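You operate a simulated robot arm through the tools that you are given. There is no shell and no other tool.

You are at the controls of a simulated robot arm. One attempt, no reset.

Task
Skim the blue cup and the orange cup, rinsing the spoon in between.
Fine: use the red spoon and the short glass, and stand the spoon back in it.

It is judged by the outcome, as a careful person would: the job done as asked, and still so three seconds after it is handed in. It fails if anything else is knocked over, pushed out of place, dropped, spilled or broken.

Robot
A 7-joint arm with a two-finger parallel gripper on a trunk, on a base that drives. Base frame: it is fixed to the floor where the robot stands at the start and does not move with it; the origin is under the middle of the robot, x ahead of it, y to its left, z up; the surface under the hand at the start is at about z = 0.8. Units: m, rad, N and s.
With the tool pointing down near the work surface it reaches from about 0.36 to 0.86 m from the robot's upright axis, wherever it stands. Its first joint turns from -2.897 to 2.897 rad. Payload 3.43 kg.
Tool frame: the origin (TCP) lies between the finger pads and is the grasp point; the fingertips stand 0.034 m ahead of it; z points along the fingers, y is the line along which they close. The gripper opens to 0.128 m. The fingers are 0.024 m wide and 0.012 m thick; the gripper's body (0.048 by 0.13 m) begins 0.096 m behind the TCP.
Orientation is told as [roll, pitch, yaw] about the base's x, y, z axes, in that order, counted from this pose: with the fingers straight down and closing along the base's y, the tool's x points along the base's -x, its y along +y and its z along -z.

Tools
- The arm moves only by the tool send_rows. Its argument "motion" is a list of rows, each a list of 3 entries, a list of its own where there are three numbers: the gripper command, from -1 (shut) to 1 (fully open), values between in proportion, then the shift along the base's x, y, z in m, then the turn, a rotation vector about the base's x, y, z in rad. In form: [[hand, [dx, dy, dz], [wx, wy, wz]], ...]. A call has 1 to 20 rows; each row is the pose to reach, as a shift and turn from the pose commanded when the call began. Each row takes 0.2 s and may step no farther than 0.05 m and 0.15 rad from the row before; otherwise, or with a gripper value out of range, the whole call is refused. Where a pose cannot be reached the arm comes as near as it can. A force on the tool above 40 N (or 10 N above the force at the start of the call, whichever is more), or a blocked arm, ends the call early, and 0.2 s more pass. Each finger travels about 0.153 m/s and halts on what it meets, pressing with about 34 N; the grip force reading is that of the motor and also rises with nothing between the fingers. The clock runs only during rows and for 0.2 s after the last one: add rows that repeat a pose to give the fingers time. The reply holds the time, the measured pose of the TCP, the force on the tool along the base axes, the opening and the grip force, in the units named above and with some noise, with the torque about the TCP (base axes, N m) and any sound that the robot's microphone picked up.
- Cameras (640 x 400 px; columns grow to the right, rows downward): "scene" is now at [0.1746, 0.0222, 1.5658]; the picture's right is [0.27, -0.96, -0.00], its down [-0.75, -0.21, -0.63] and it looks along [0.61, 0.17, -0.78] (base axes); focal length 214 px, centre (320, 200). "wrist" rides on the gripper at [0.076, -0.011, -0.16] in the tool frame; the picture's right is [0.15, 0.99, 0.00], its down [-0.88, 0.13, -0.46] and it looks along [-0.45, 0.07, 0.89] (tool axes); focal length 234 px, centre (320, 200).
- camera(camera): a new picture of that camera. The clock stands still meanwhile.
- drive_base(legs): drives the robot by 1 to 6 legs, each [ahead, turn to the left] in m and rad, along the robot's own axes; the way and the turn of a leg run together, so that a leg with both is an arc; at most 1.5 m and 3.142 rad a leg. The arm and the cameras ride along, it lands a little off, and it stops where it bumps. It gives what a move gives.
- turn_head(pan, tilt): turns the head with the scene camera to pan (to the left, within 2.304 rad either way) and tilt (down, from -0.506 to 1.204), counted from straight ahead of the robot. It gives what a move gives.
- pixel_to_xyz(camera, pixels): there is no depth. For up to 12 entries [column, row, z] of the newest picture of that camera ("zoom" is the newest enlarged one), the place [x, y] in the base frame at which the ray of that pixel passes the height z, good to about 0.002 m, but the place of the scene camera against the robot may be out by one fixed shift of up to 0.018 m in any direction. The clock stands still meanwhile.
- zoom(camera, box): a new picture of the part [left, top, right, bottom] of that camera's present view, enlarged. The clock stands still meanwhile.
- finish_job(): hands the job in; it is judged then, once.

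Leave the gripper open and the arm clear of the work at the hand-in unless told otherwise.

The tools are called as name(argument=value, ...) on one line, values as JSON. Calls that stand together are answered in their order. send_rows: Moves the arm, as the interface text tells. Its arguments: {"type":"object","properties":{"motion":{"type":"array","items":{"type":"array"}}},"required":["motion"]} The other tools are called the same way: drive_base (legs) drives the base; turn_head (pan, tilt) turns the head that bears the scene camera; camera (camera) takes a picture; pixel_to_xyz (camera, pixels) gives the place at which the rays of pixels pass given heights; zoom (camera, box) takes an enlarged picture of a part of a camera's view; finish_job () hands the job in.

At the start:

```text
time_s: 0.0
position: [0.4265, 0.1991, 1.325]
tool_rot: [0.002, 0.0, 0.007]
contact_force: [0.0, 0.9, 0.2]
wrist_torque: [-0.04, 0.04, -0.03]
gripper_width: 0.1282
finger_force: 0.0
robot x, y, heading: [0.0009, 0.0024, 0.002]
head pan, tilt: [0.271, 0.892]
```

scene: 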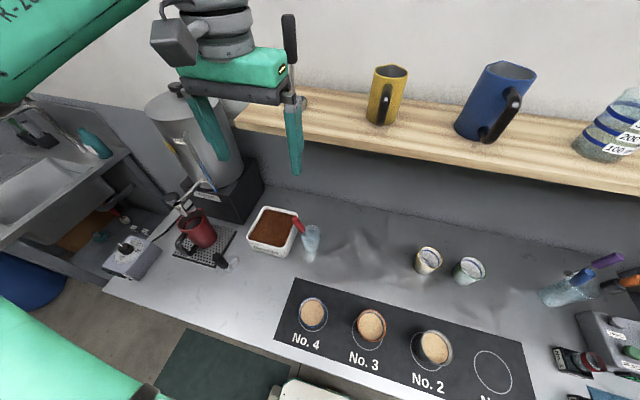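
wrist: 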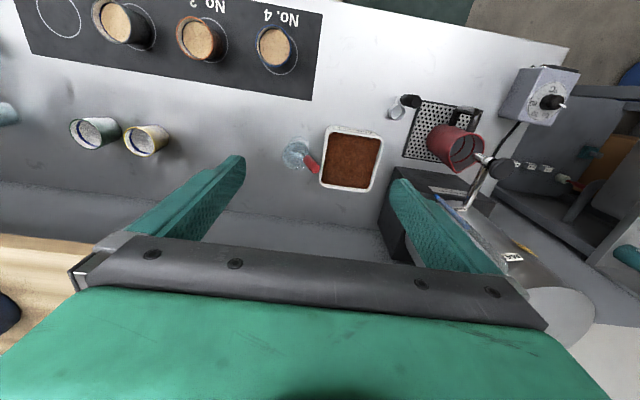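

I see a coffee cupping counter: cups on a mat (No. 4, 3, 2), a short glass with a red spoon near (308,240), and a taller glass at the right with purple and blue handles. I'll zoom in to look at the cups and glasses.

zoom(camera="scene", box=[270, 270, 530, 400])

zoom(camera="scene", box=[230, 190, 390, 290])

zoom(camera="scene", box=[400, 230, 640, 380])

zoom(camera="wrist", box=[250, 80, 490, 230])

zoom(camera="wrist", box=[0, 0, 320, 200])

```text
2.46 times, centred on (400, 335) of scene
```

zoom: 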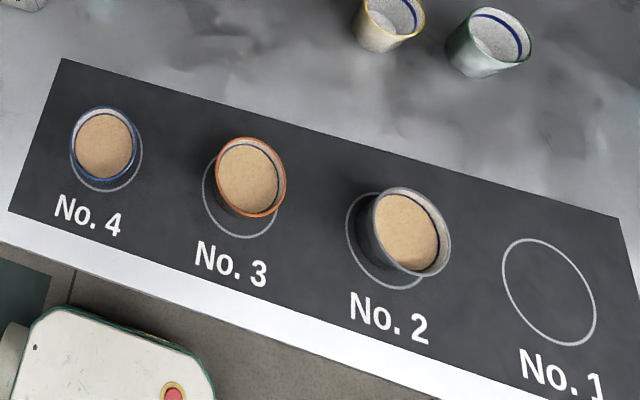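

```text
4.00 times, centred on (310, 240) of scene
```

zoom: 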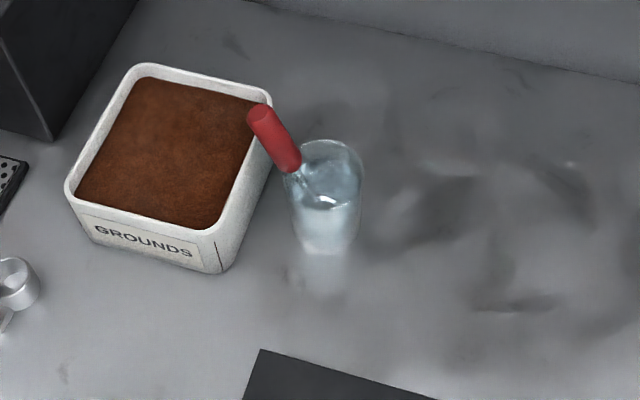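

```text
2.67 times, centred on (520, 305) of scene
```

zoom: 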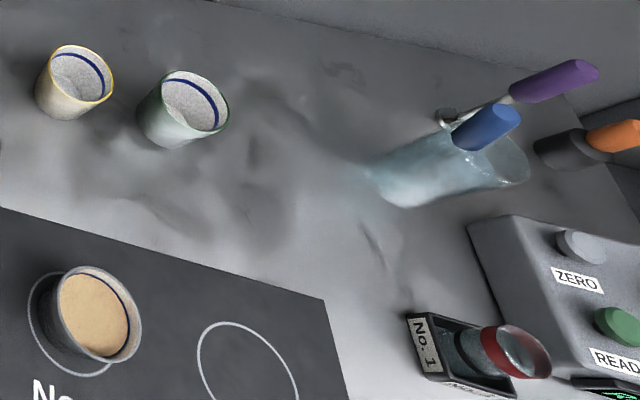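

```text
2.67 times, centred on (370, 155) of wrist
```

zoom: 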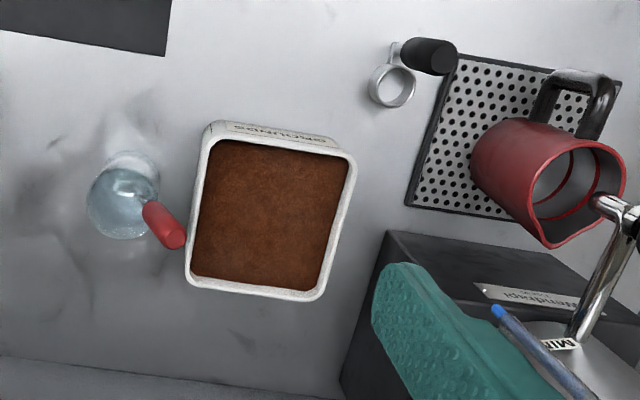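

```text
2.00 times, centred on (160, 100) of wrist
```

zoom: 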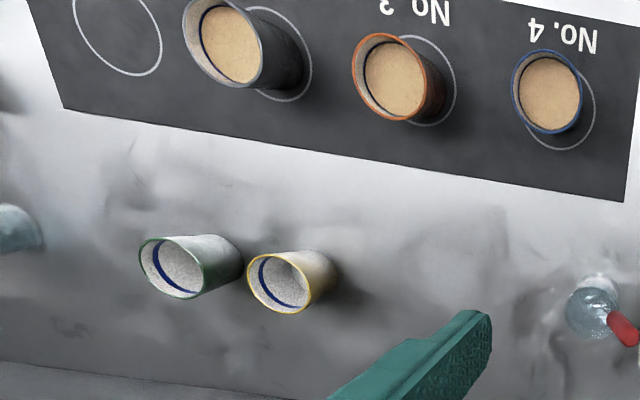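

Blue-rimmed cup is No. 4, orange-rimmed is No. 3, each with a crust on top; the red spoon stands in the short glass leaning towards the grounds box. I'll locate things by pixels in the wrist and scene pictures.

camera(camera="wrist")

pixel_to_xyz(camera="wrist", pixels=[[30, 0, 0.8], [320, 12, 0.8], [310, 100, 0.8], [32, 52, 0.8], [274, 45, 0.87], [198, 38, 0.87], [119, 20, 0.87], [295, 155, 0.88], [312, 169, 0.93], [352, 160, 0.86], [300, 140, 0.8], [570, 45, 0.8]])

pixel_to_xyz(camera="scene", pixels=[[295, 278, 0.8], [274, 340, 0.8], [313, 313, 0.87], [371, 325, 0.87], [435, 347, 0.87], [311, 230, 0.88], [308, 262, 0.8], [297, 222, 0.93], [272, 230, 0.86], [520, 345, 0.8], [105, 290, 0.8], [495, 372, 0.8]])

```text
taken
```

wrist: 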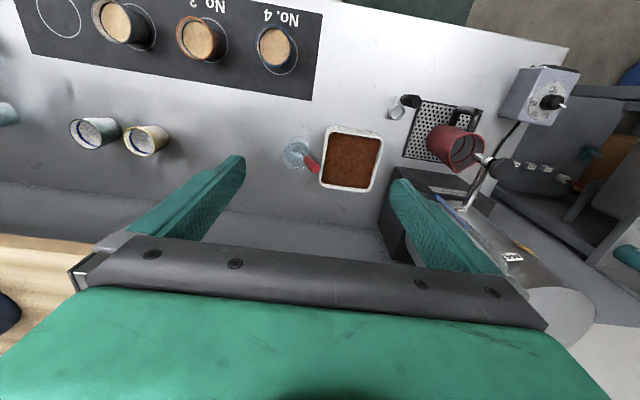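

```text
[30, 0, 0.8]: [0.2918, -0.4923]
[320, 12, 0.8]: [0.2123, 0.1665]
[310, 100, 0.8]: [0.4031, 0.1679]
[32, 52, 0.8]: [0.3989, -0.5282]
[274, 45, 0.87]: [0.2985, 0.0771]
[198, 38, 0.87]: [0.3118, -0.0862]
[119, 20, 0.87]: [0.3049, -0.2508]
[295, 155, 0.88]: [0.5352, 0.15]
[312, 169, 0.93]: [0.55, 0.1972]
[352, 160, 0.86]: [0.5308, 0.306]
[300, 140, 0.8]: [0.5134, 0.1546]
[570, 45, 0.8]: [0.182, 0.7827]
```

```text
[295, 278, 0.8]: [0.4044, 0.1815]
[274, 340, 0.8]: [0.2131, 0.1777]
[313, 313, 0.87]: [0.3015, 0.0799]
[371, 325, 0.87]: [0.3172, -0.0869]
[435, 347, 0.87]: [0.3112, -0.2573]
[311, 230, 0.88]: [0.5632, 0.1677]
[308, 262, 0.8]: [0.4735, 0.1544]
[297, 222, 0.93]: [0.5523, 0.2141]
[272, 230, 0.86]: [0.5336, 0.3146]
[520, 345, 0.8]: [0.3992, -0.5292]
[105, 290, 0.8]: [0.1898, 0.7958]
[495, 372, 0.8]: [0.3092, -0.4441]
```

Positions: blue cup near (0.30, 0.08), orange near (0.31, -0.086), glass near (0.53, 0.15). The cups are nearer than the 0.36 m reach limit, so I may need to back off. First I'll look around with the head.

turn_head(pan=2.2, tilt=0.6)

camera(camera="scene")

turn_head(pan=-2.2, tilt=0.6)

camera(camera="scene")

turn_head(pan=0.0, tilt=1.2)

camera(camera="scene")

```text
time_s: 1.9
position: [0.427, 0.201, 1.3245]
tool_rot: [0.001, -0.002, 0.008]
contact_force: [0.7, -0.1, -0.6]
wrist_torque: [0.0, -0.02, 0.0]
gripper_width: 0.1278
finger_force: 0.1
robot x, y, heading: [0.0005, 0.0004, 0.005]
head pan, tilt: [2.201, 0.6]
```

```text
taken
```

scene: 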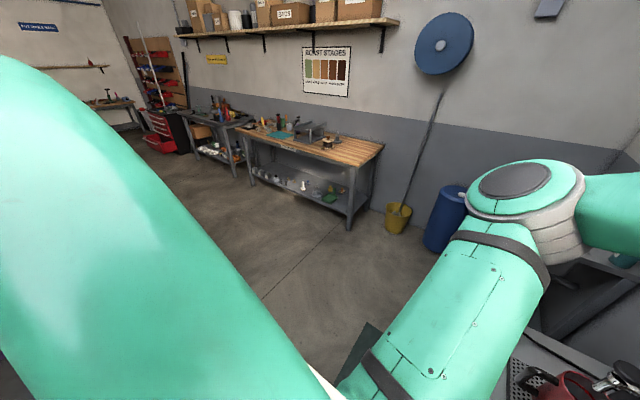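

```text
time_s: 5.4
position: [0.4274, 0.1995, 1.3233]
tool_rot: [0.0, -0.002, 0.007]
contact_force: [0.0, -0.1, -0.5]
wrist_torque: [0.0, -0.01, 0.0]
gripper_width: 0.128
finger_force: 0.1
robot x, y, heading: [0.0019, -0.0011, 0.006]
head pan, tilt: [-2.201, 0.6]
```

```text
taken
```

scene: 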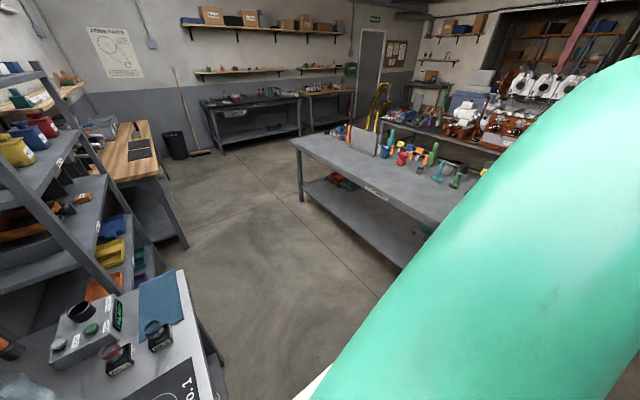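

```text
time_s: 7.5
position: [0.4273, 0.2007, 1.3255]
tool_rot: [0.001, 0.0, 0.006]
contact_force: [0.2, -0.1, 0.4]
wrist_torque: [0.02, -0.03, 0.01]
gripper_width: 0.1281
finger_force: 0.1
robot x, y, heading: [-0.0007, 0.0013, 0.006]
head pan, tilt: [0.0, 1.201]
```

```text
taken
```

scene: 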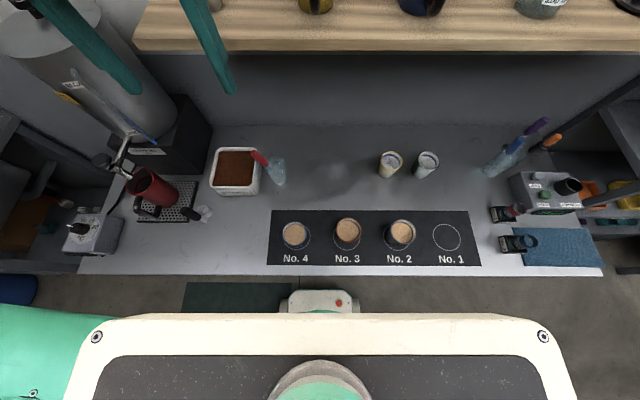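

There's free floor behind the robot. I'll check the shelf's front edge height by two views, then drive back.

pixel_to_xyz(camera="scene", pixels=[[300, 52, 1.1], [300, 52, 1.2], [300, 52, 1.3], [300, 52, 1.4], [275, 172, 0.88], [295, 233, 0.87], [348, 230, 0.87], [237, 170, 0.86], [300, 276, 0.8]])

pixel_to_xyz(camera="wrist", pixels=[[30, 236, 1.1], [30, 236, 1.2], [30, 236, 1.3], [30, 236, 1.4]])

zoom(camera="scene", box=[190, 130, 350, 230])

```text
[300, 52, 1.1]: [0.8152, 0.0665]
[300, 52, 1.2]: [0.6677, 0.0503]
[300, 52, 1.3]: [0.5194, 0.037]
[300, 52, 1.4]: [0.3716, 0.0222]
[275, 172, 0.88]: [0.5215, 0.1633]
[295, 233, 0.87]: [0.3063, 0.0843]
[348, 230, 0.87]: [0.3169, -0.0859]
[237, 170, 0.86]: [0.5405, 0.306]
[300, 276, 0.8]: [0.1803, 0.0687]
```

```text
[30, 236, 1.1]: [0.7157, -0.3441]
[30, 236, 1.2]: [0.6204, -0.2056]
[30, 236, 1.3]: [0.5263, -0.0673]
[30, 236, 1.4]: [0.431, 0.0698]
```

```text
4.00 times, centred on (270, 180) of scene
```

zoom: 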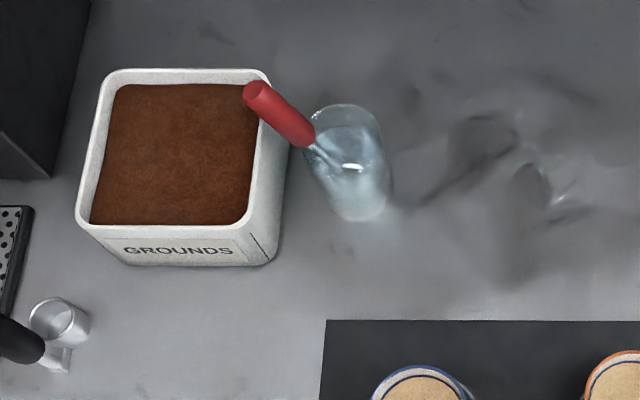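

The shelf's front edge sits at about x=0.53, z=1.29, so the glass is right under it; the tool should tilt forward there. I'll back the robot off 0.2 m so cups and glass are within comfortable reach.

drive_base(legs=[[-0.2, 0.0]])

turn_head(pan=0.15, tilt=0.85)

camera(camera="scene")

camera(camera="wrist")

```text
time_s: 9.1
position: [0.2302, 0.2002, 1.3243]
tool_rot: [-0.002, -0.002, 0.005]
contact_force: [1.0, -0.2, -0.7]
wrist_torque: [0.01, -0.05, 0.01]
gripper_width: 0.1279
finger_force: 0.1
robot x, y, heading: [-0.198, -0.0009, 0.003]
head pan, tilt: [0.0, 1.201]
```

```text
time_s: 9.9
position: [0.2305, 0.1996, 1.3238]
tool_rot: [0.0, 0.0, 0.003]
contact_force: [0.6, 0.3, -0.6]
wrist_torque: [0.0, 0.03, 0.0]
gripper_width: 0.1278
finger_force: 0.0
robot x, y, heading: [-0.1967, -0.0013, 0.0]
head pan, tilt: [0.15, 0.85]
```

```text
taken
```

scene: 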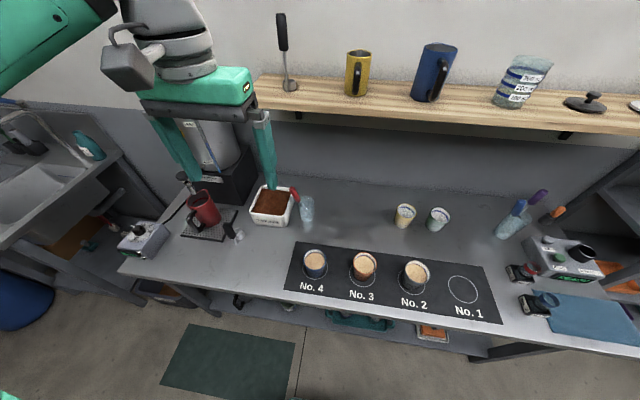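

```text
taken
```

wrist: 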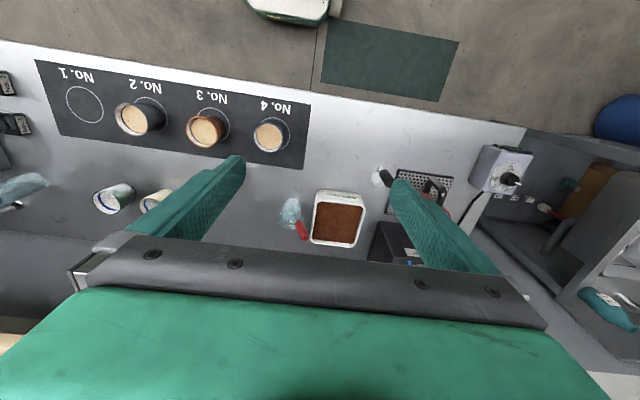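

The base backed off fine. Now I'll lower the hand in front of the glass to about (0.37, 0.17, 1.10) for a close wrist view.

send_rows(motion=[[1, [0.02, -0.005, -0.04], [0, 0, 0]], [1, [0.045, -0.01, -0.08], [0, 0, 0]], [1, [0.07, -0.015, -0.12], [0, 0, 0]], [1, [0.095, -0.02, -0.16], [0, 0, 0]], [1, [0.12, -0.03, -0.2], [0, 0, 0]], [1, [0.14, -0.03, -0.225], [0, 0, 0]], [1, [0.14, -0.03, -0.225], [0, 0, 0]]])

camera(camera="wrist")

zoom(camera="wrist", box=[240, 120, 400, 220])

zoom(camera="scene", box=[240, 160, 400, 260])

```text
time_s: 11.5
position: [0.3701, 0.1678, 1.0999]
tool_rot: [-0.001, -0.001, 0.003]
contact_force: [-0.3, 0.1, 0.2]
wrist_torque: [0.02, -0.02, -0.03]
gripper_width: 0.1277
finger_force: 0.1
robot x, y, heading: [-0.1955, -0.0016, 0.003]
head pan, tilt: [0.15, 0.85]
```

```text
taken
```

wrist: 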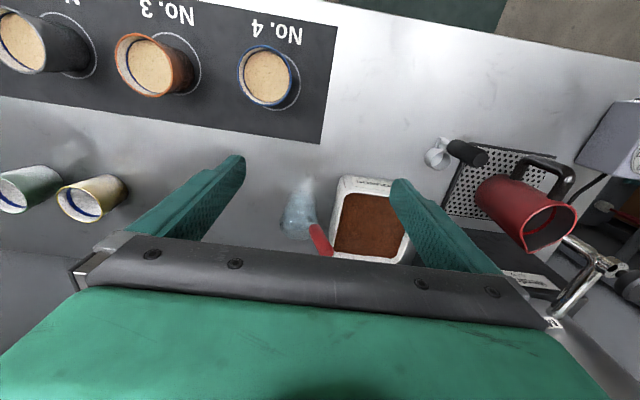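

```text
4.00 times, centred on (320, 170) of wrist
```

zoom: 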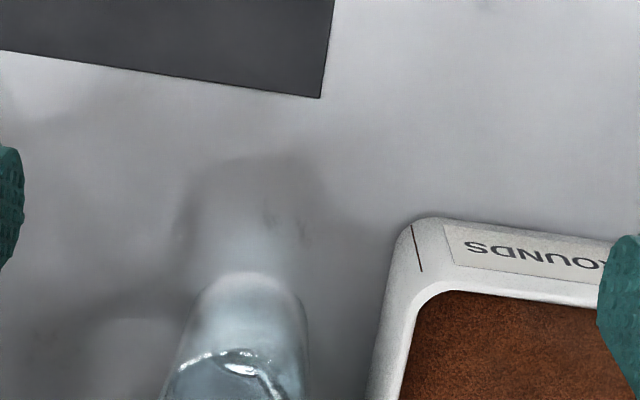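

```text
4.00 times, centred on (320, 210) of scene
```

zoom: 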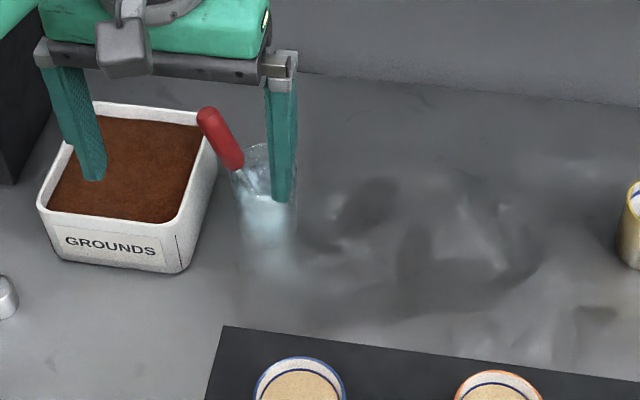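

The gripper hides part of the glass. I'll shift 6 cm forward for a clearer wrist view.

send_rows(motion=[[1, [0.03, 0, 0], [0, 0, 0]], [1, [0.06, 0.0, 0], [0, 0, 0]], [1, [0.06, 0.0, 0], [0, 0, 0]]])

camera(camera="wrist")

zoom(camera="wrist", box=[240, 120, 400, 220])

zoom(camera="scene", box=[260, 170, 340, 220])

```text
time_s: 12.3
position: [0.4304, 0.1718, 1.1002]
tool_rot: [-0.002, 0.0, 0.001]
contact_force: [-0.9, 0.2, -0.5]
wrist_torque: [0.01, 0.02, 0.0]
gripper_width: 0.1282
finger_force: 0.0
robot x, y, heading: [-0.1938, -0.002, 0.004]
head pan, tilt: [0.15, 0.85]
```

```text
taken
```

wrist: 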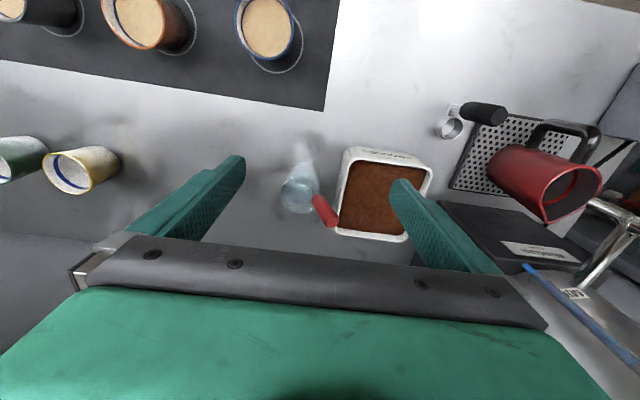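

```text
4.00 times, centred on (320, 170) of wrist
```

zoom: 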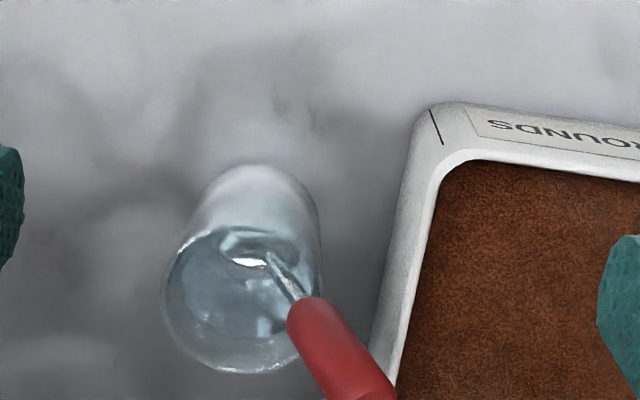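

```text
8.00 times, centred on (300, 195) of scene
```

zoom: 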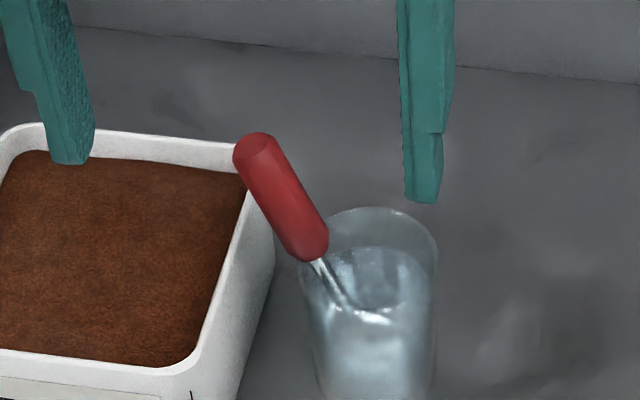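

Now I'll triangulate the handle ends, glass rim and table reference between the scene zoom and the wrist picture.

pixel_to_xyz(camera="zoom", pixels=[[258, 148, 0.9], [258, 148, 0.95], [258, 148, 1.0], [310, 250, 0.85], [310, 250, 0.9], [310, 250, 0.95], [369, 247, 0.85], [369, 247, 0.88], [369, 247, 0.91]])

pixel_to_xyz(camera="wrist", pixels=[[332, 222, 0.9], [332, 222, 0.95], [332, 222, 1.0], [316.25, 197.5, 0.85], [316.25, 197.5, 0.9], [316.25, 197.5, 0.95], [300.5, 194.5, 0.85], [300.5, 194.5, 0.88], [300.5, 194.5, 0.91], [324, 110, 0.8], [270, 25, 0.87], [154, 20, 0.87]])

camera(camera="scene")

pixel_to_xyz(camera="scene", pixels=[[296, 241, 0.8], [315, 260, 0.87], [363, 265, 0.87], [502, 322, 0.8]])

zoom(camera="wrist", box=[270, 160, 366, 220])

```text
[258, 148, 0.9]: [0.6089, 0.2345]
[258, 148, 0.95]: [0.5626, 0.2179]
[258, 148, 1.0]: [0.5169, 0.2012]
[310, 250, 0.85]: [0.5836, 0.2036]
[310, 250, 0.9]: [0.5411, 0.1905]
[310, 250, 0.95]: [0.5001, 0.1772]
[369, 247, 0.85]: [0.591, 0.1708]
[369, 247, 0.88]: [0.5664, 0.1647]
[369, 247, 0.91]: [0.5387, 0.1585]
```

```text
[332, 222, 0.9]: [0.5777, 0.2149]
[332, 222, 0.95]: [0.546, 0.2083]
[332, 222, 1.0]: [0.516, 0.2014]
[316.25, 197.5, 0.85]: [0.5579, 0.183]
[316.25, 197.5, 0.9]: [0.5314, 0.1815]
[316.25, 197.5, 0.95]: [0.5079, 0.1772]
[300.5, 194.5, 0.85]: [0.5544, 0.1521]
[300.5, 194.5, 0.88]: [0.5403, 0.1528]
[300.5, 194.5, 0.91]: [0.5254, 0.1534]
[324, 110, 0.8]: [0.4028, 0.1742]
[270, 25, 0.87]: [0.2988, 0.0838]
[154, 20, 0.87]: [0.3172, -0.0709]
```

```text
taken
```

scene: 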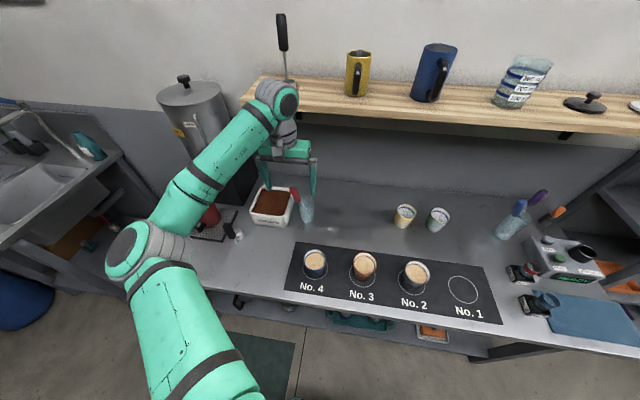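

```text
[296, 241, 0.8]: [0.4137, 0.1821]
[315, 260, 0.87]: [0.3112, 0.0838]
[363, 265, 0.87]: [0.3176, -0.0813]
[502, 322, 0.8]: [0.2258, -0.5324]
```

```text
6.67 times, centred on (318, 190) of wrist
```

zoom: 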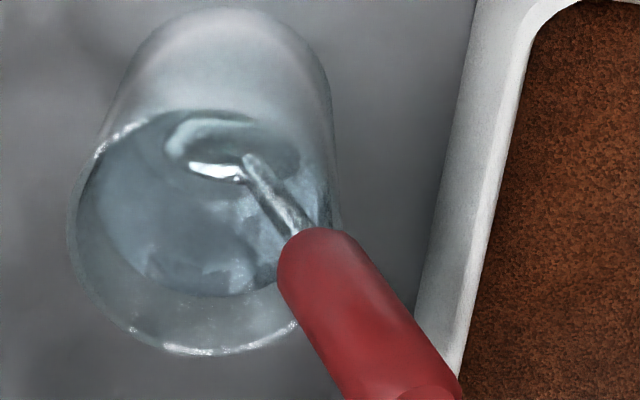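

Handle top comes out near (0.537, 0.206, 0.965), its lower end near (0.531, 0.183, 0.905), glass rim about z 0.90 centred near (0.53, 0.152). I want a closer look at the bowl's orientation, so I'll lower the wrist camera 10 cm.

send_rows(motion=[[1, [0.01, 0, -0.03], [0, 0, 0]], [1, [0.02, 0.0, -0.06], [0, 0, 0]], [1, [0.03, 0.0, -0.09], [0, 0, 0]], [1, [0.03, 0.0, -0.09], [0, 0, 0]]])

camera(camera="wrist")

zoom(camera="wrist", box=[250, 160, 378, 240])

zoom(camera="scene", box=[270, 180, 334, 220])

```text
time_s: 13.3
position: [0.4616, 0.1671, 1.0094]
tool_rot: [-0.003, 0.001, 0.004]
contact_force: [0.1, 0.6, 0.7]
wrist_torque: [0.04, -0.02, 0.02]
gripper_width: 0.128
finger_force: 0.1
robot x, y, heading: [-0.1999, -0.0006, 0.006]
head pan, tilt: [0.15, 0.85]
```

```text
taken
```

wrist: 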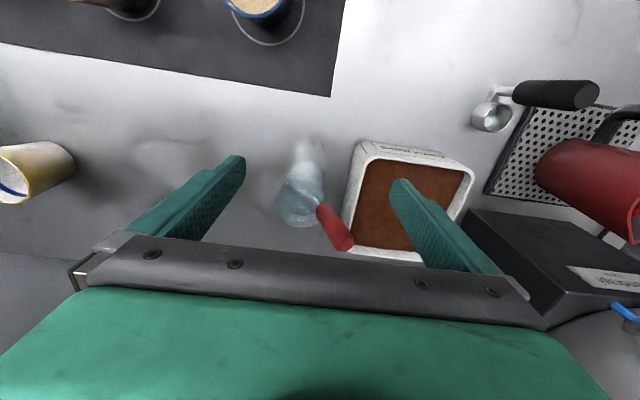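

```text
5.00 times, centred on (314, 200) of wrist
```

zoom: 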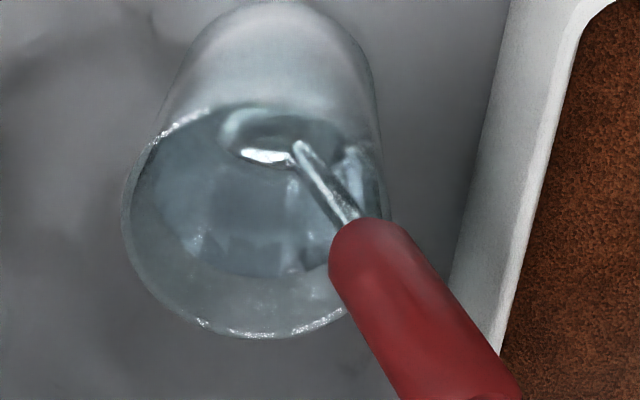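

```text
10.00 times, centred on (302, 200) of scene
```

zoom: 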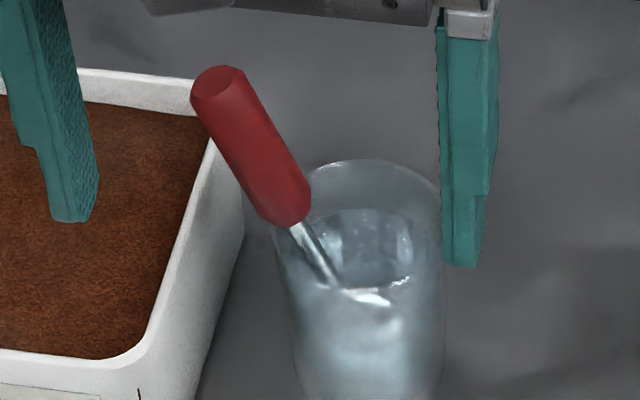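

Let me triangulate the shaft's lower visible end, the handle ends and the rim with this closer pair of views.

pixel_to_xyz(camera="zoom", pixels=[[332, 283, 0.82], [332, 283, 0.85], [332, 283, 0.88], [332, 283, 0.91], [293, 220, 0.88], [293, 220, 0.92], [217, 83, 0.94], [217, 83, 0.98], [357, 160, 0.89], [357, 160, 0.91], [273, 215, 0.9], [441, 205, 0.9]])

pixel_to_xyz(camera="wrist", pixels=[[310.4, 189, 0.82], [310.4, 189, 0.85], [310.4, 189, 0.88], [310.4, 189, 0.91], [322, 203, 0.88], [322, 203, 0.92], [342, 244, 0.94], [342, 244, 0.98], [301, 180, 0.9], [303, 227, 0.9], [275, 201, 0.9], [328, 200, 0.9]])

```text
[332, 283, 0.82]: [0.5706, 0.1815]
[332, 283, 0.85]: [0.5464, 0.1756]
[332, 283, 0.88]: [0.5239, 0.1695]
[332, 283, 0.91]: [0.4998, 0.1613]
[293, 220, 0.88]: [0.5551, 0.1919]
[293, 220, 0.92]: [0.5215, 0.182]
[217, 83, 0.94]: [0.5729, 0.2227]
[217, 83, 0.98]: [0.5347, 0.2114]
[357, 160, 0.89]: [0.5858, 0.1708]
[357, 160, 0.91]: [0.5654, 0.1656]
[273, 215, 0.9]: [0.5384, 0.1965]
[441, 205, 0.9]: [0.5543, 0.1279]
```

```text
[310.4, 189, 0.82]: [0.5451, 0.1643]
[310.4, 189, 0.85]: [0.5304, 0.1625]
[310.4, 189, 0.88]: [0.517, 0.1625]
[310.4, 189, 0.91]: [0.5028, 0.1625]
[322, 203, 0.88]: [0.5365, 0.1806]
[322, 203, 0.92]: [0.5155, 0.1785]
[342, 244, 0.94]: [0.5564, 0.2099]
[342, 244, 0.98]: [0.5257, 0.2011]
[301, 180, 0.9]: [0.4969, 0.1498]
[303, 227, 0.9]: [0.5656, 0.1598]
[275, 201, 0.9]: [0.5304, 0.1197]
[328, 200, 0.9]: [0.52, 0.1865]
```

I'll zoom in harder on the bowl region in both cameras to find which way the bowl opens.

zoom(camera="wrist", box=[282, 172, 338, 207])

zoom(camera="scene", box=[292, 195, 324, 215])

zoom(camera="scene", box=[480, 180, 560, 230])

```text
11.43 times, centred on (310, 190) of wrist
```

zoom: 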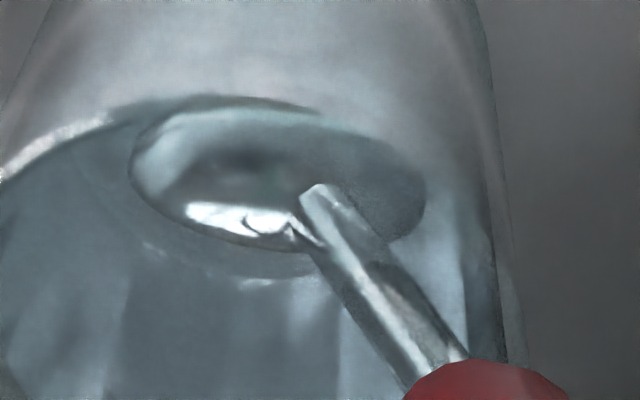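

```text
16.00 times, centred on (308, 205) of scene
```

zoom: 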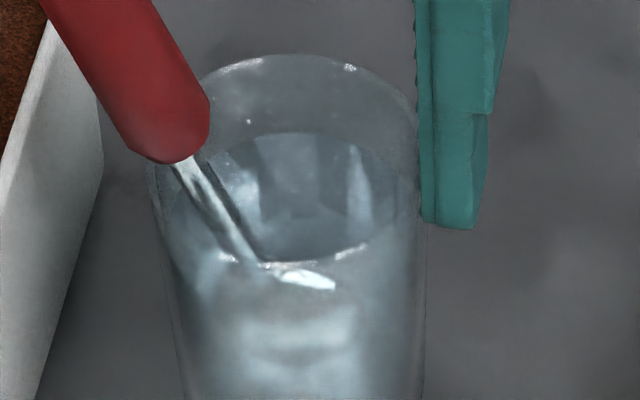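

```text
8.00 times, centred on (520, 205) of scene
```

zoom: 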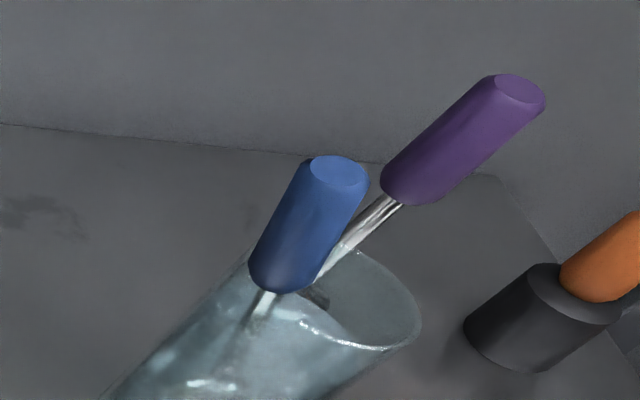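

The zoom at (280,175) shows a round bowl seen at a slant, its concave side apparently facing the robot (-x), shaft leaning about 20° to +y. My plan: tilt the tool about 55° forward (staying clear of the shelf), grip the handle's upper half, lift out. First I back off slightly, tilt, and narrow the fingers.

send_rows(motion=[[0.8, [-0.02, 0.005, 0.02], [0, -0.137, 0]], [0.6, [-0.04, 0.01, 0.03], [0, -0.274, 0]], [0.4, [-0.06, 0.015, 0.03], [0, -0.411, 0]], [0.2, [-0.08, 0.02, 0.03], [0, -0.548, 0]], [0.0, [-0.09, 0.025, 0.03], [0, -0.685, 0]], [-0.1, [-0.09, 0.025, 0.02], [0, -0.822, 0]], [-0.1, [-0.09, 0.025, 0.01], [0, -0.96, 0]], [-0.1, [-0.09, 0.025, 0.0], [0, -0.96, 0]]])

camera(camera="wrist")

camera(camera="scene")

```text
time_s: 15.1
position: [0.3705, 0.1943, 1.0091]
tool_rot: [-0.005, -0.963, 0.006]
contact_force: [-0.6, -0.1, 1.5]
wrist_torque: [0.0, 0.01, -0.03]
gripper_width: 0.0577
finger_force: 0.0
robot x, y, heading: [-0.1944, -0.0009, -0.002]
head pan, tilt: [0.15, 0.85]
```

```text
taken
```

wrist: 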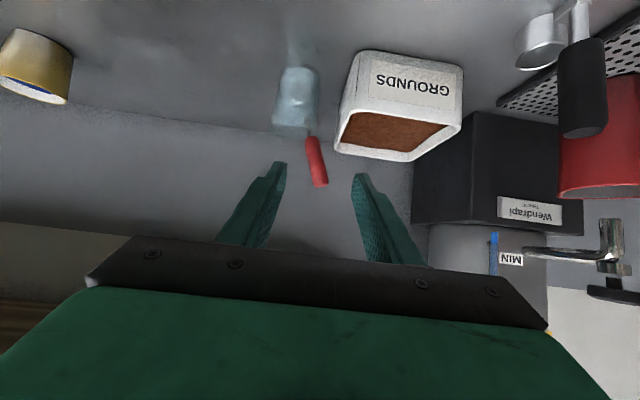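

```text
taken
```

scene: 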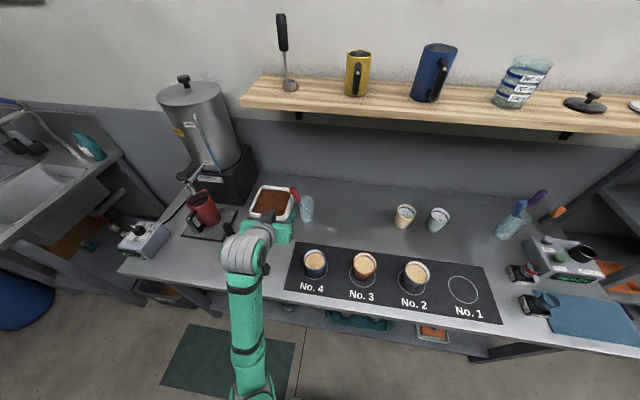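

Good — an almost level view of the glass. Zooming on it.

zoom(camera="wrist", box=[248, 60, 376, 140])

zoom(camera="wrist", box=[248, 120, 376, 200])

pixel_to_xyz(camera="wrist", pixels=[[312, 137, 0.9], [312, 137, 0.91], [312, 137, 0.92], [320, 186, 0.97], [320, 186, 0.98], [298, 72, 0.8]])

```text
5.00 times, centred on (312, 100) of wrist
```

zoom: 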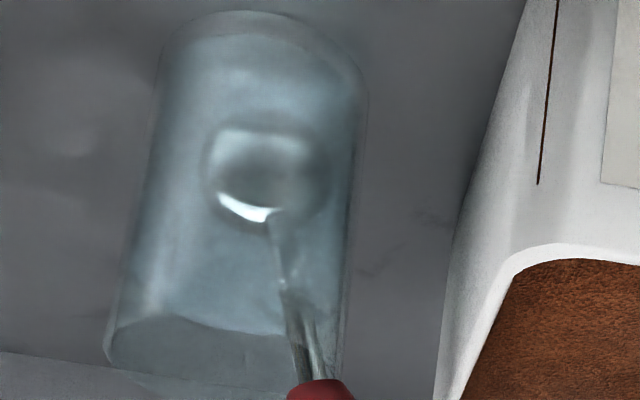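

```text
5.00 times, centred on (312, 160) of wrist
```

zoom: 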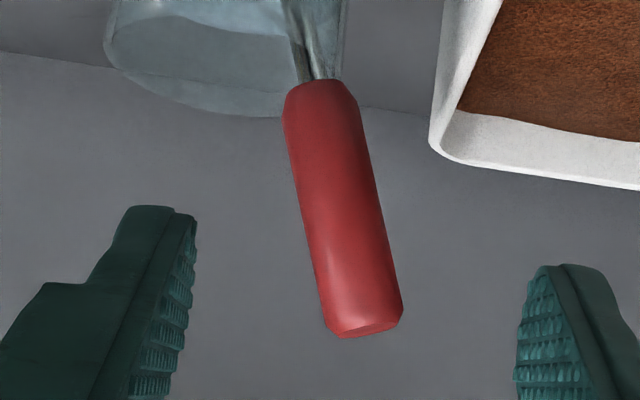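

```text
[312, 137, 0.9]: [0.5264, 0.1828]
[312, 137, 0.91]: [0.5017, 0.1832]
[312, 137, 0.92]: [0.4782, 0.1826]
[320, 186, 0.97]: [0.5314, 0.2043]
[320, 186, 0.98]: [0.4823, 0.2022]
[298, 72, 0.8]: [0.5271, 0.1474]
```

The bowl does face the robot, handle is about 21 mm thick from (0.522,0.183,0.902) to (0.53,0.204,0.970). I'll roll the tool about its own axis by -22° so the fingers close square to the leaning handle, and move to a pre-grasp point 8 cm short of it.

send_rows(motion=[[-0.1, [0.02, 0.0, -0.003], [-0.107, 0, 0.074]], [-0.1, [0.045, 0.001, -0.007], [-0.213, 0, 0.149]], [-0.1, [0.07, 0.002, -0.011], [-0.32, 0, 0.223]], [-0.1, [0.0915, 0.0027, -0.015], [-0.32, 0, 0.223]], [-0.1, [0.0915, 0.0027, -0.015], [-0.32, 0, 0.223]]])

camera(camera="wrist")

zoom(camera="scene", box=[240, 160, 368, 240])

```text
time_s: 16.3
position: [0.4618, 0.1969, 0.9951]
tool_rot: [-0.503, -0.856, 0.629]
contact_force: [-0.7, 0.1, 0.7]
wrist_torque: [-0.03, 0.0, -0.01]
gripper_width: 0.0575
finger_force: 0.1
robot x, y, heading: [-0.1975, 0.0007, 0.002]
head pan, tilt: [0.15, 0.85]
```

```text
taken
```

wrist: 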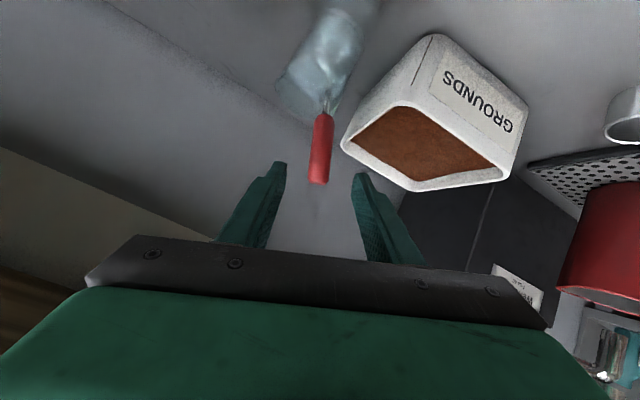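

```text
5.00 times, centred on (304, 200) of scene
```

zoom: 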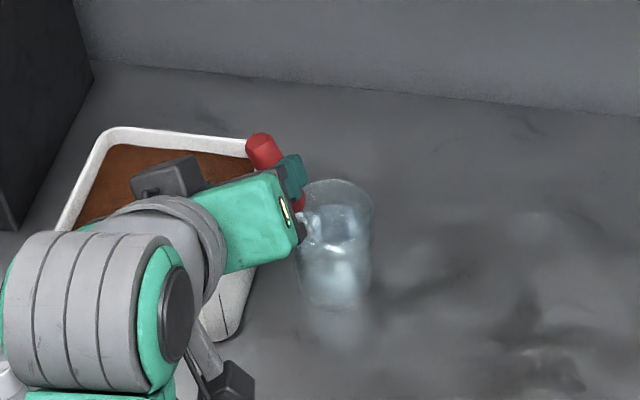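

The handle (327,113)-(318,183) lines up mid-fingers and parallel to the finger plane. Advancing 8 cm along the tool axis.

send_rows(motion=[[-0.1, [0.0164, 0, -0.0114], [0, 0, 0]], [-0.1, [0.0328, 0, -0.0228], [0, 0, 0]], [-0.1, [0.0493, 0, -0.0343], [0, 0, 0]], [-0.1, [0.0657, 0, -0.0457], [0, 0, 0]], [-0.1, [0.0657, 0, -0.0457], [0, 0, 0]]])

camera(camera="wrist")

zoom(camera="scene", box=[256, 170, 352, 230])

```text
time_s: 17.5
position: [0.5262, 0.1965, 0.9483]
tool_rot: [-0.503, -0.858, 0.626]
contact_force: [-0.4, -0.5, -0.2]
wrist_torque: [0.01, 0.04, 0.02]
gripper_width: 0.0577
finger_force: 0.0
robot x, y, heading: [-0.193, 0.0009, 0.0]
head pan, tilt: [0.15, 0.85]
```

```text
taken
```

wrist: 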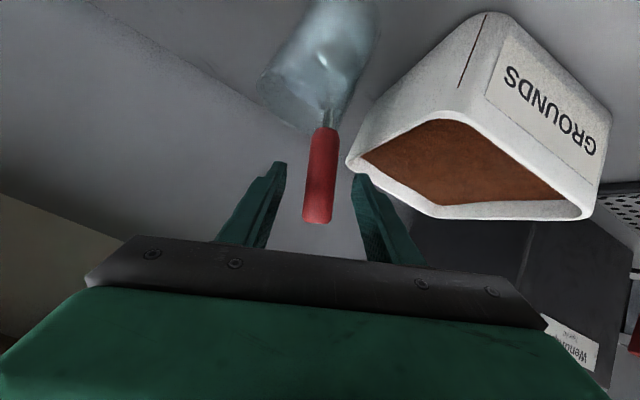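

```text
6.67 times, centred on (304, 200) of scene
```

zoom: 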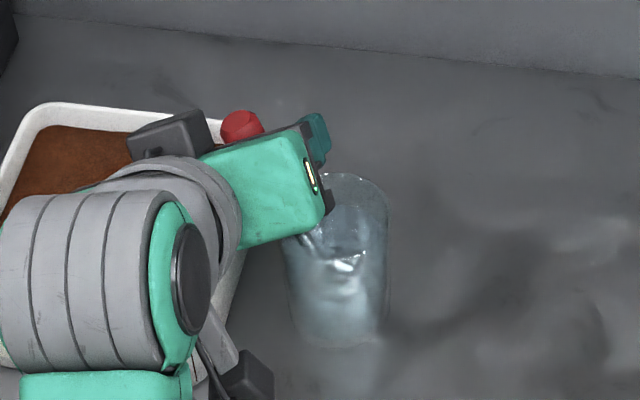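

The handle sits centred between the fingers at (319,193). Closing.

send_rows(motion=[[-0.4, [0, 0, 0], [0, 0, 0]], [-0.65, [0, 0, 0], [0, 0, 0]], [-1, [0, 0, 0], [0, 0, 0]], [-1, [0, 0, 0], [0, 0, 0]], [-1, [0, 0, 0], [0, 0, 0]]])

camera(camera="wrist")

zoom(camera="scene", box=[256, 170, 352, 230])

```text
time_s: 18.7
position: [0.5263, 0.1964, 0.9489]
tool_rot: [-0.503, -0.859, 0.628]
contact_force: [0.0, -0.3, 1.0]
wrist_torque: [-0.12, -0.01, 0.05]
gripper_width: 0.0221
finger_force: 34.5
robot x, y, heading: [-0.1975, -0.0009, 0.003]
head pan, tilt: [0.15, 0.85]
```

```text
taken
```

wrist: 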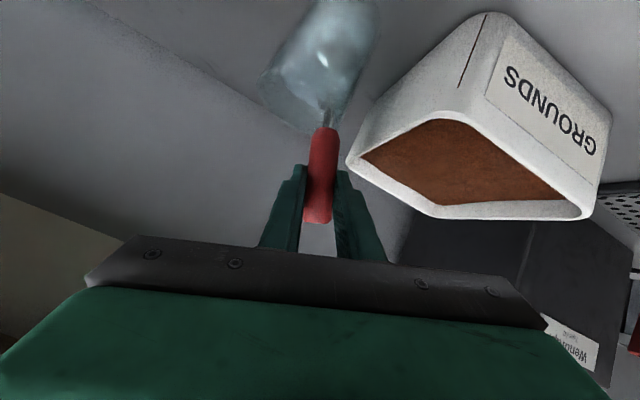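

```text
6.67 times, centred on (304, 200) of scene
```

zoom: 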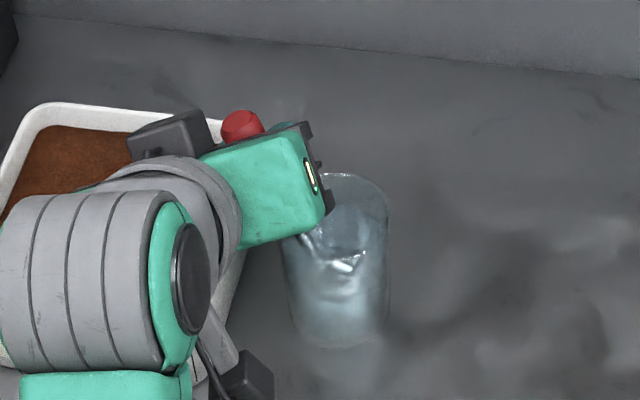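

Gripped (22.1 mm, 34 N). Lifting straight up slowly, 13 cm, under the shelf height.

send_rows(motion=[[-1, [0, 0, 0.008], [0, 0, 0]], [-1, [0, 0, 0.02], [0, 0, 0]], [-1, [0, 0, 0.035], [0, 0, 0]], [-1, [0, 0, 0.05], [0, 0, 0]], [-1, [0, 0, 0.065], [0, 0, 0]], [-1, [0, 0, 0.08], [0, 0, 0]], [-1, [0, 0, 0.095], [0, 0, 0]], [-1, [0, 0, 0.11], [0, 0, 0]], [-1, [0, 0, 0.125], [0, 0, 0]], [-1, [0, 0, 0.135], [0, 0, 0]], [-1, [0, 0, 0.135], [0, 0, 0]]])

camera(camera="wrist")

zoom(camera="scene", box=[240, 150, 368, 230])

```text
time_s: 21.1
position: [0.5286, 0.1973, 1.0829]
tool_rot: [-0.502, -0.859, 0.627]
contact_force: [-0.7, -0.2, -0.3]
wrist_torque: [0.01, -0.01, -0.01]
gripper_width: 0.0221
finger_force: 34.2
robot x, y, heading: [-0.1969, -0.0029, 0.003]
head pan, tilt: [0.15, 0.85]
```

```text
taken
```

wrist: 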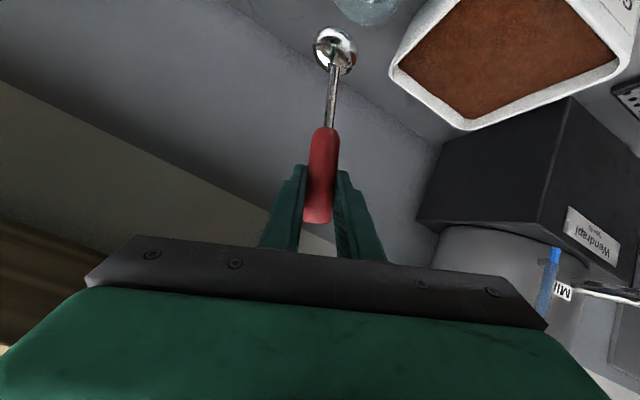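

```text
5.00 times, centred on (304, 190) of scene
```

zoom: 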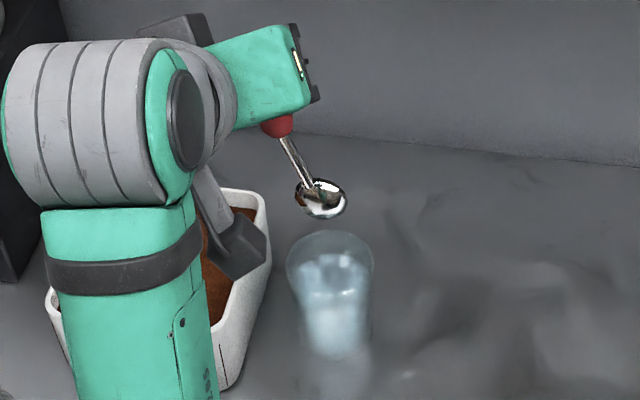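

The spoon is out. Zooming on its bowl from both cameras to learn its geometry.

zoom(camera="wrist", box=[272, 10, 400, 90])

zoom(camera="scene", box=[288, 172, 320, 192])

```text
5.00 times, centred on (336, 50) of wrist
```

zoom: 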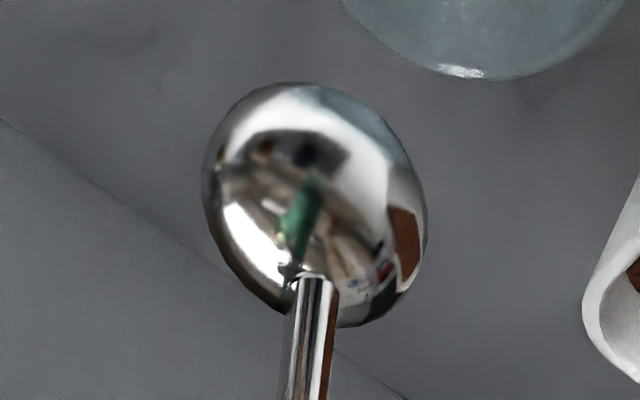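

```text
16.00 times, centred on (304, 182) of scene
```

zoom: 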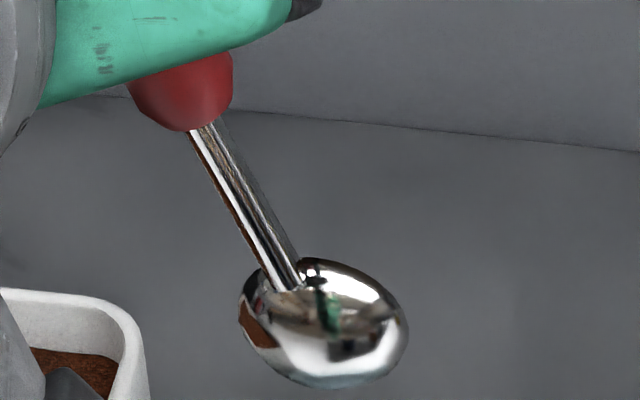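

The grounds box's brown reflects on the bowl's near edge on the same side as the box, which hints that I'm looking at the convex back, not the hollow side. I need to check: I'll draw back from the shelf and yaw the hand 60° to see the bowl's profile.

send_rows(motion=[[-1, [-0.02, 0, 0.01], [0, 0, 0]], [-1, [-0.05, 0, 0.02], [0, 0, 0.1]], [-1, [-0.08, -0.01, 0.03], [0, 0, 0.22]], [-1, [-0.11, -0.02, 0.04], [0, 0, 0.35]], [-1, [-0.14, -0.03, 0.04], [0, 0, 0.48]], [-1, [-0.16, -0.04, 0.04], [0, 0, 0.62]], [-1, [-0.16, -0.04, 0.04], [0, 0, 0.76]], [-1, [-0.16, -0.04, 0.04], [0, 0, 0.9]], [-1, [-0.16, -0.04, 0.04], [0, 0, 1.04]], [-1, [-0.16, -0.04, 0.04], [0, 0, 1.04]]])

camera(camera="scene")

zoom(camera="scene", box=[230, 130, 390, 230])

```text
time_s: 23.3
position: [0.3668, 0.1568, 1.1226]
tool_rot: [-0.503, -0.86, 1.669]
contact_force: [-0.3, -0.3, -0.6]
wrist_torque: [-0.01, 0.01, 0.04]
gripper_width: 0.0219
finger_force: 33.8
robot x, y, heading: [-0.2014, 0.0005, 0.0]
head pan, tilt: [0.15, 0.85]
```

```text
taken
```

scene: 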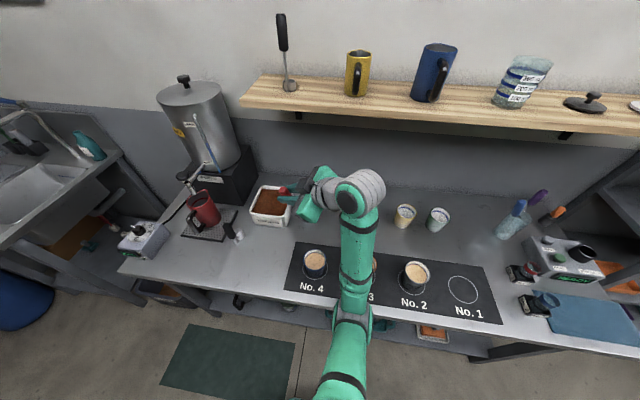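

```text
4.00 times, centred on (310, 180) of scene
```

zoom: 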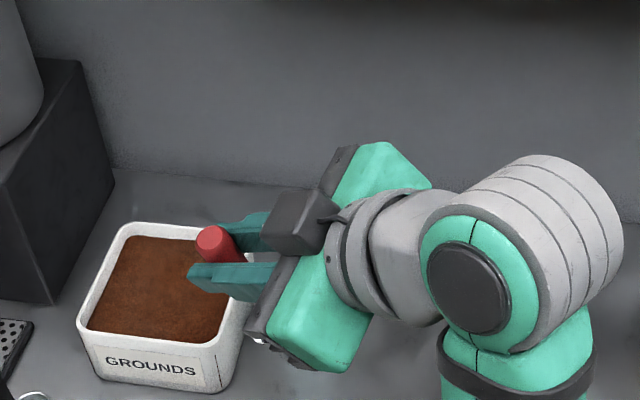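

The hand hides the bowl here. I'll check reflections again from the wrist, in this new pose, at high zoom.

camera(camera="wrist")

zoom(camera="wrist", box=[304, 20, 368, 60])

```text
taken
```

wrist: 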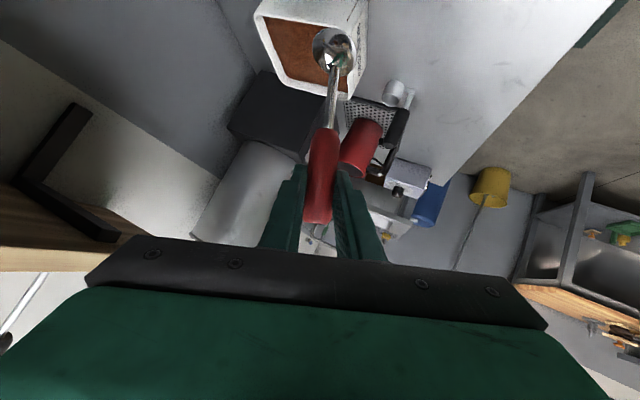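

```text
10.00 times, centred on (336, 40) of wrist
```

zoom: 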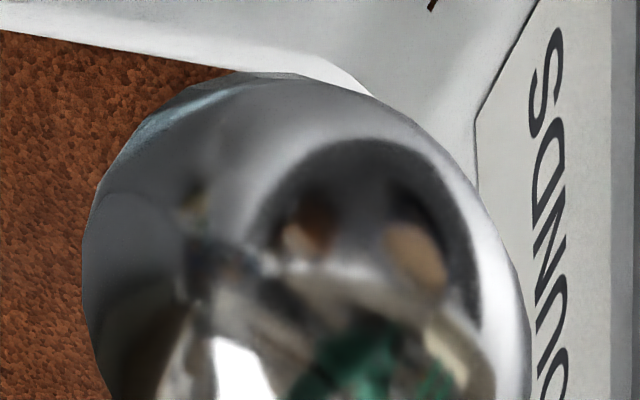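

The table shows along the bowl's outer edge and the gripper is upright in the reflection, so this is the convex back: the hollow faces away from the gripper. In this grip I couldn't hold the bowl hollow-up from above. So I'll put the spoon back turned 60° and re-grip it from the other side. First I check the bowl's offset from the TCP using the earlier scene view.

pixel_to_xyz(camera="scene", pixels=[[304.1, 189.8, 0.956], [304.1, 189.8, 0.966], [304.1, 189.8, 0.976], [306, 205, 0.9], [296, 241, 0.8]])

```text
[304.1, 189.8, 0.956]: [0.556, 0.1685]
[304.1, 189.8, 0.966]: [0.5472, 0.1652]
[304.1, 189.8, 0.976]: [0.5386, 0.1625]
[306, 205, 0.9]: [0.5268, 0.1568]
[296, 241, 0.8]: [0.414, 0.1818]
```

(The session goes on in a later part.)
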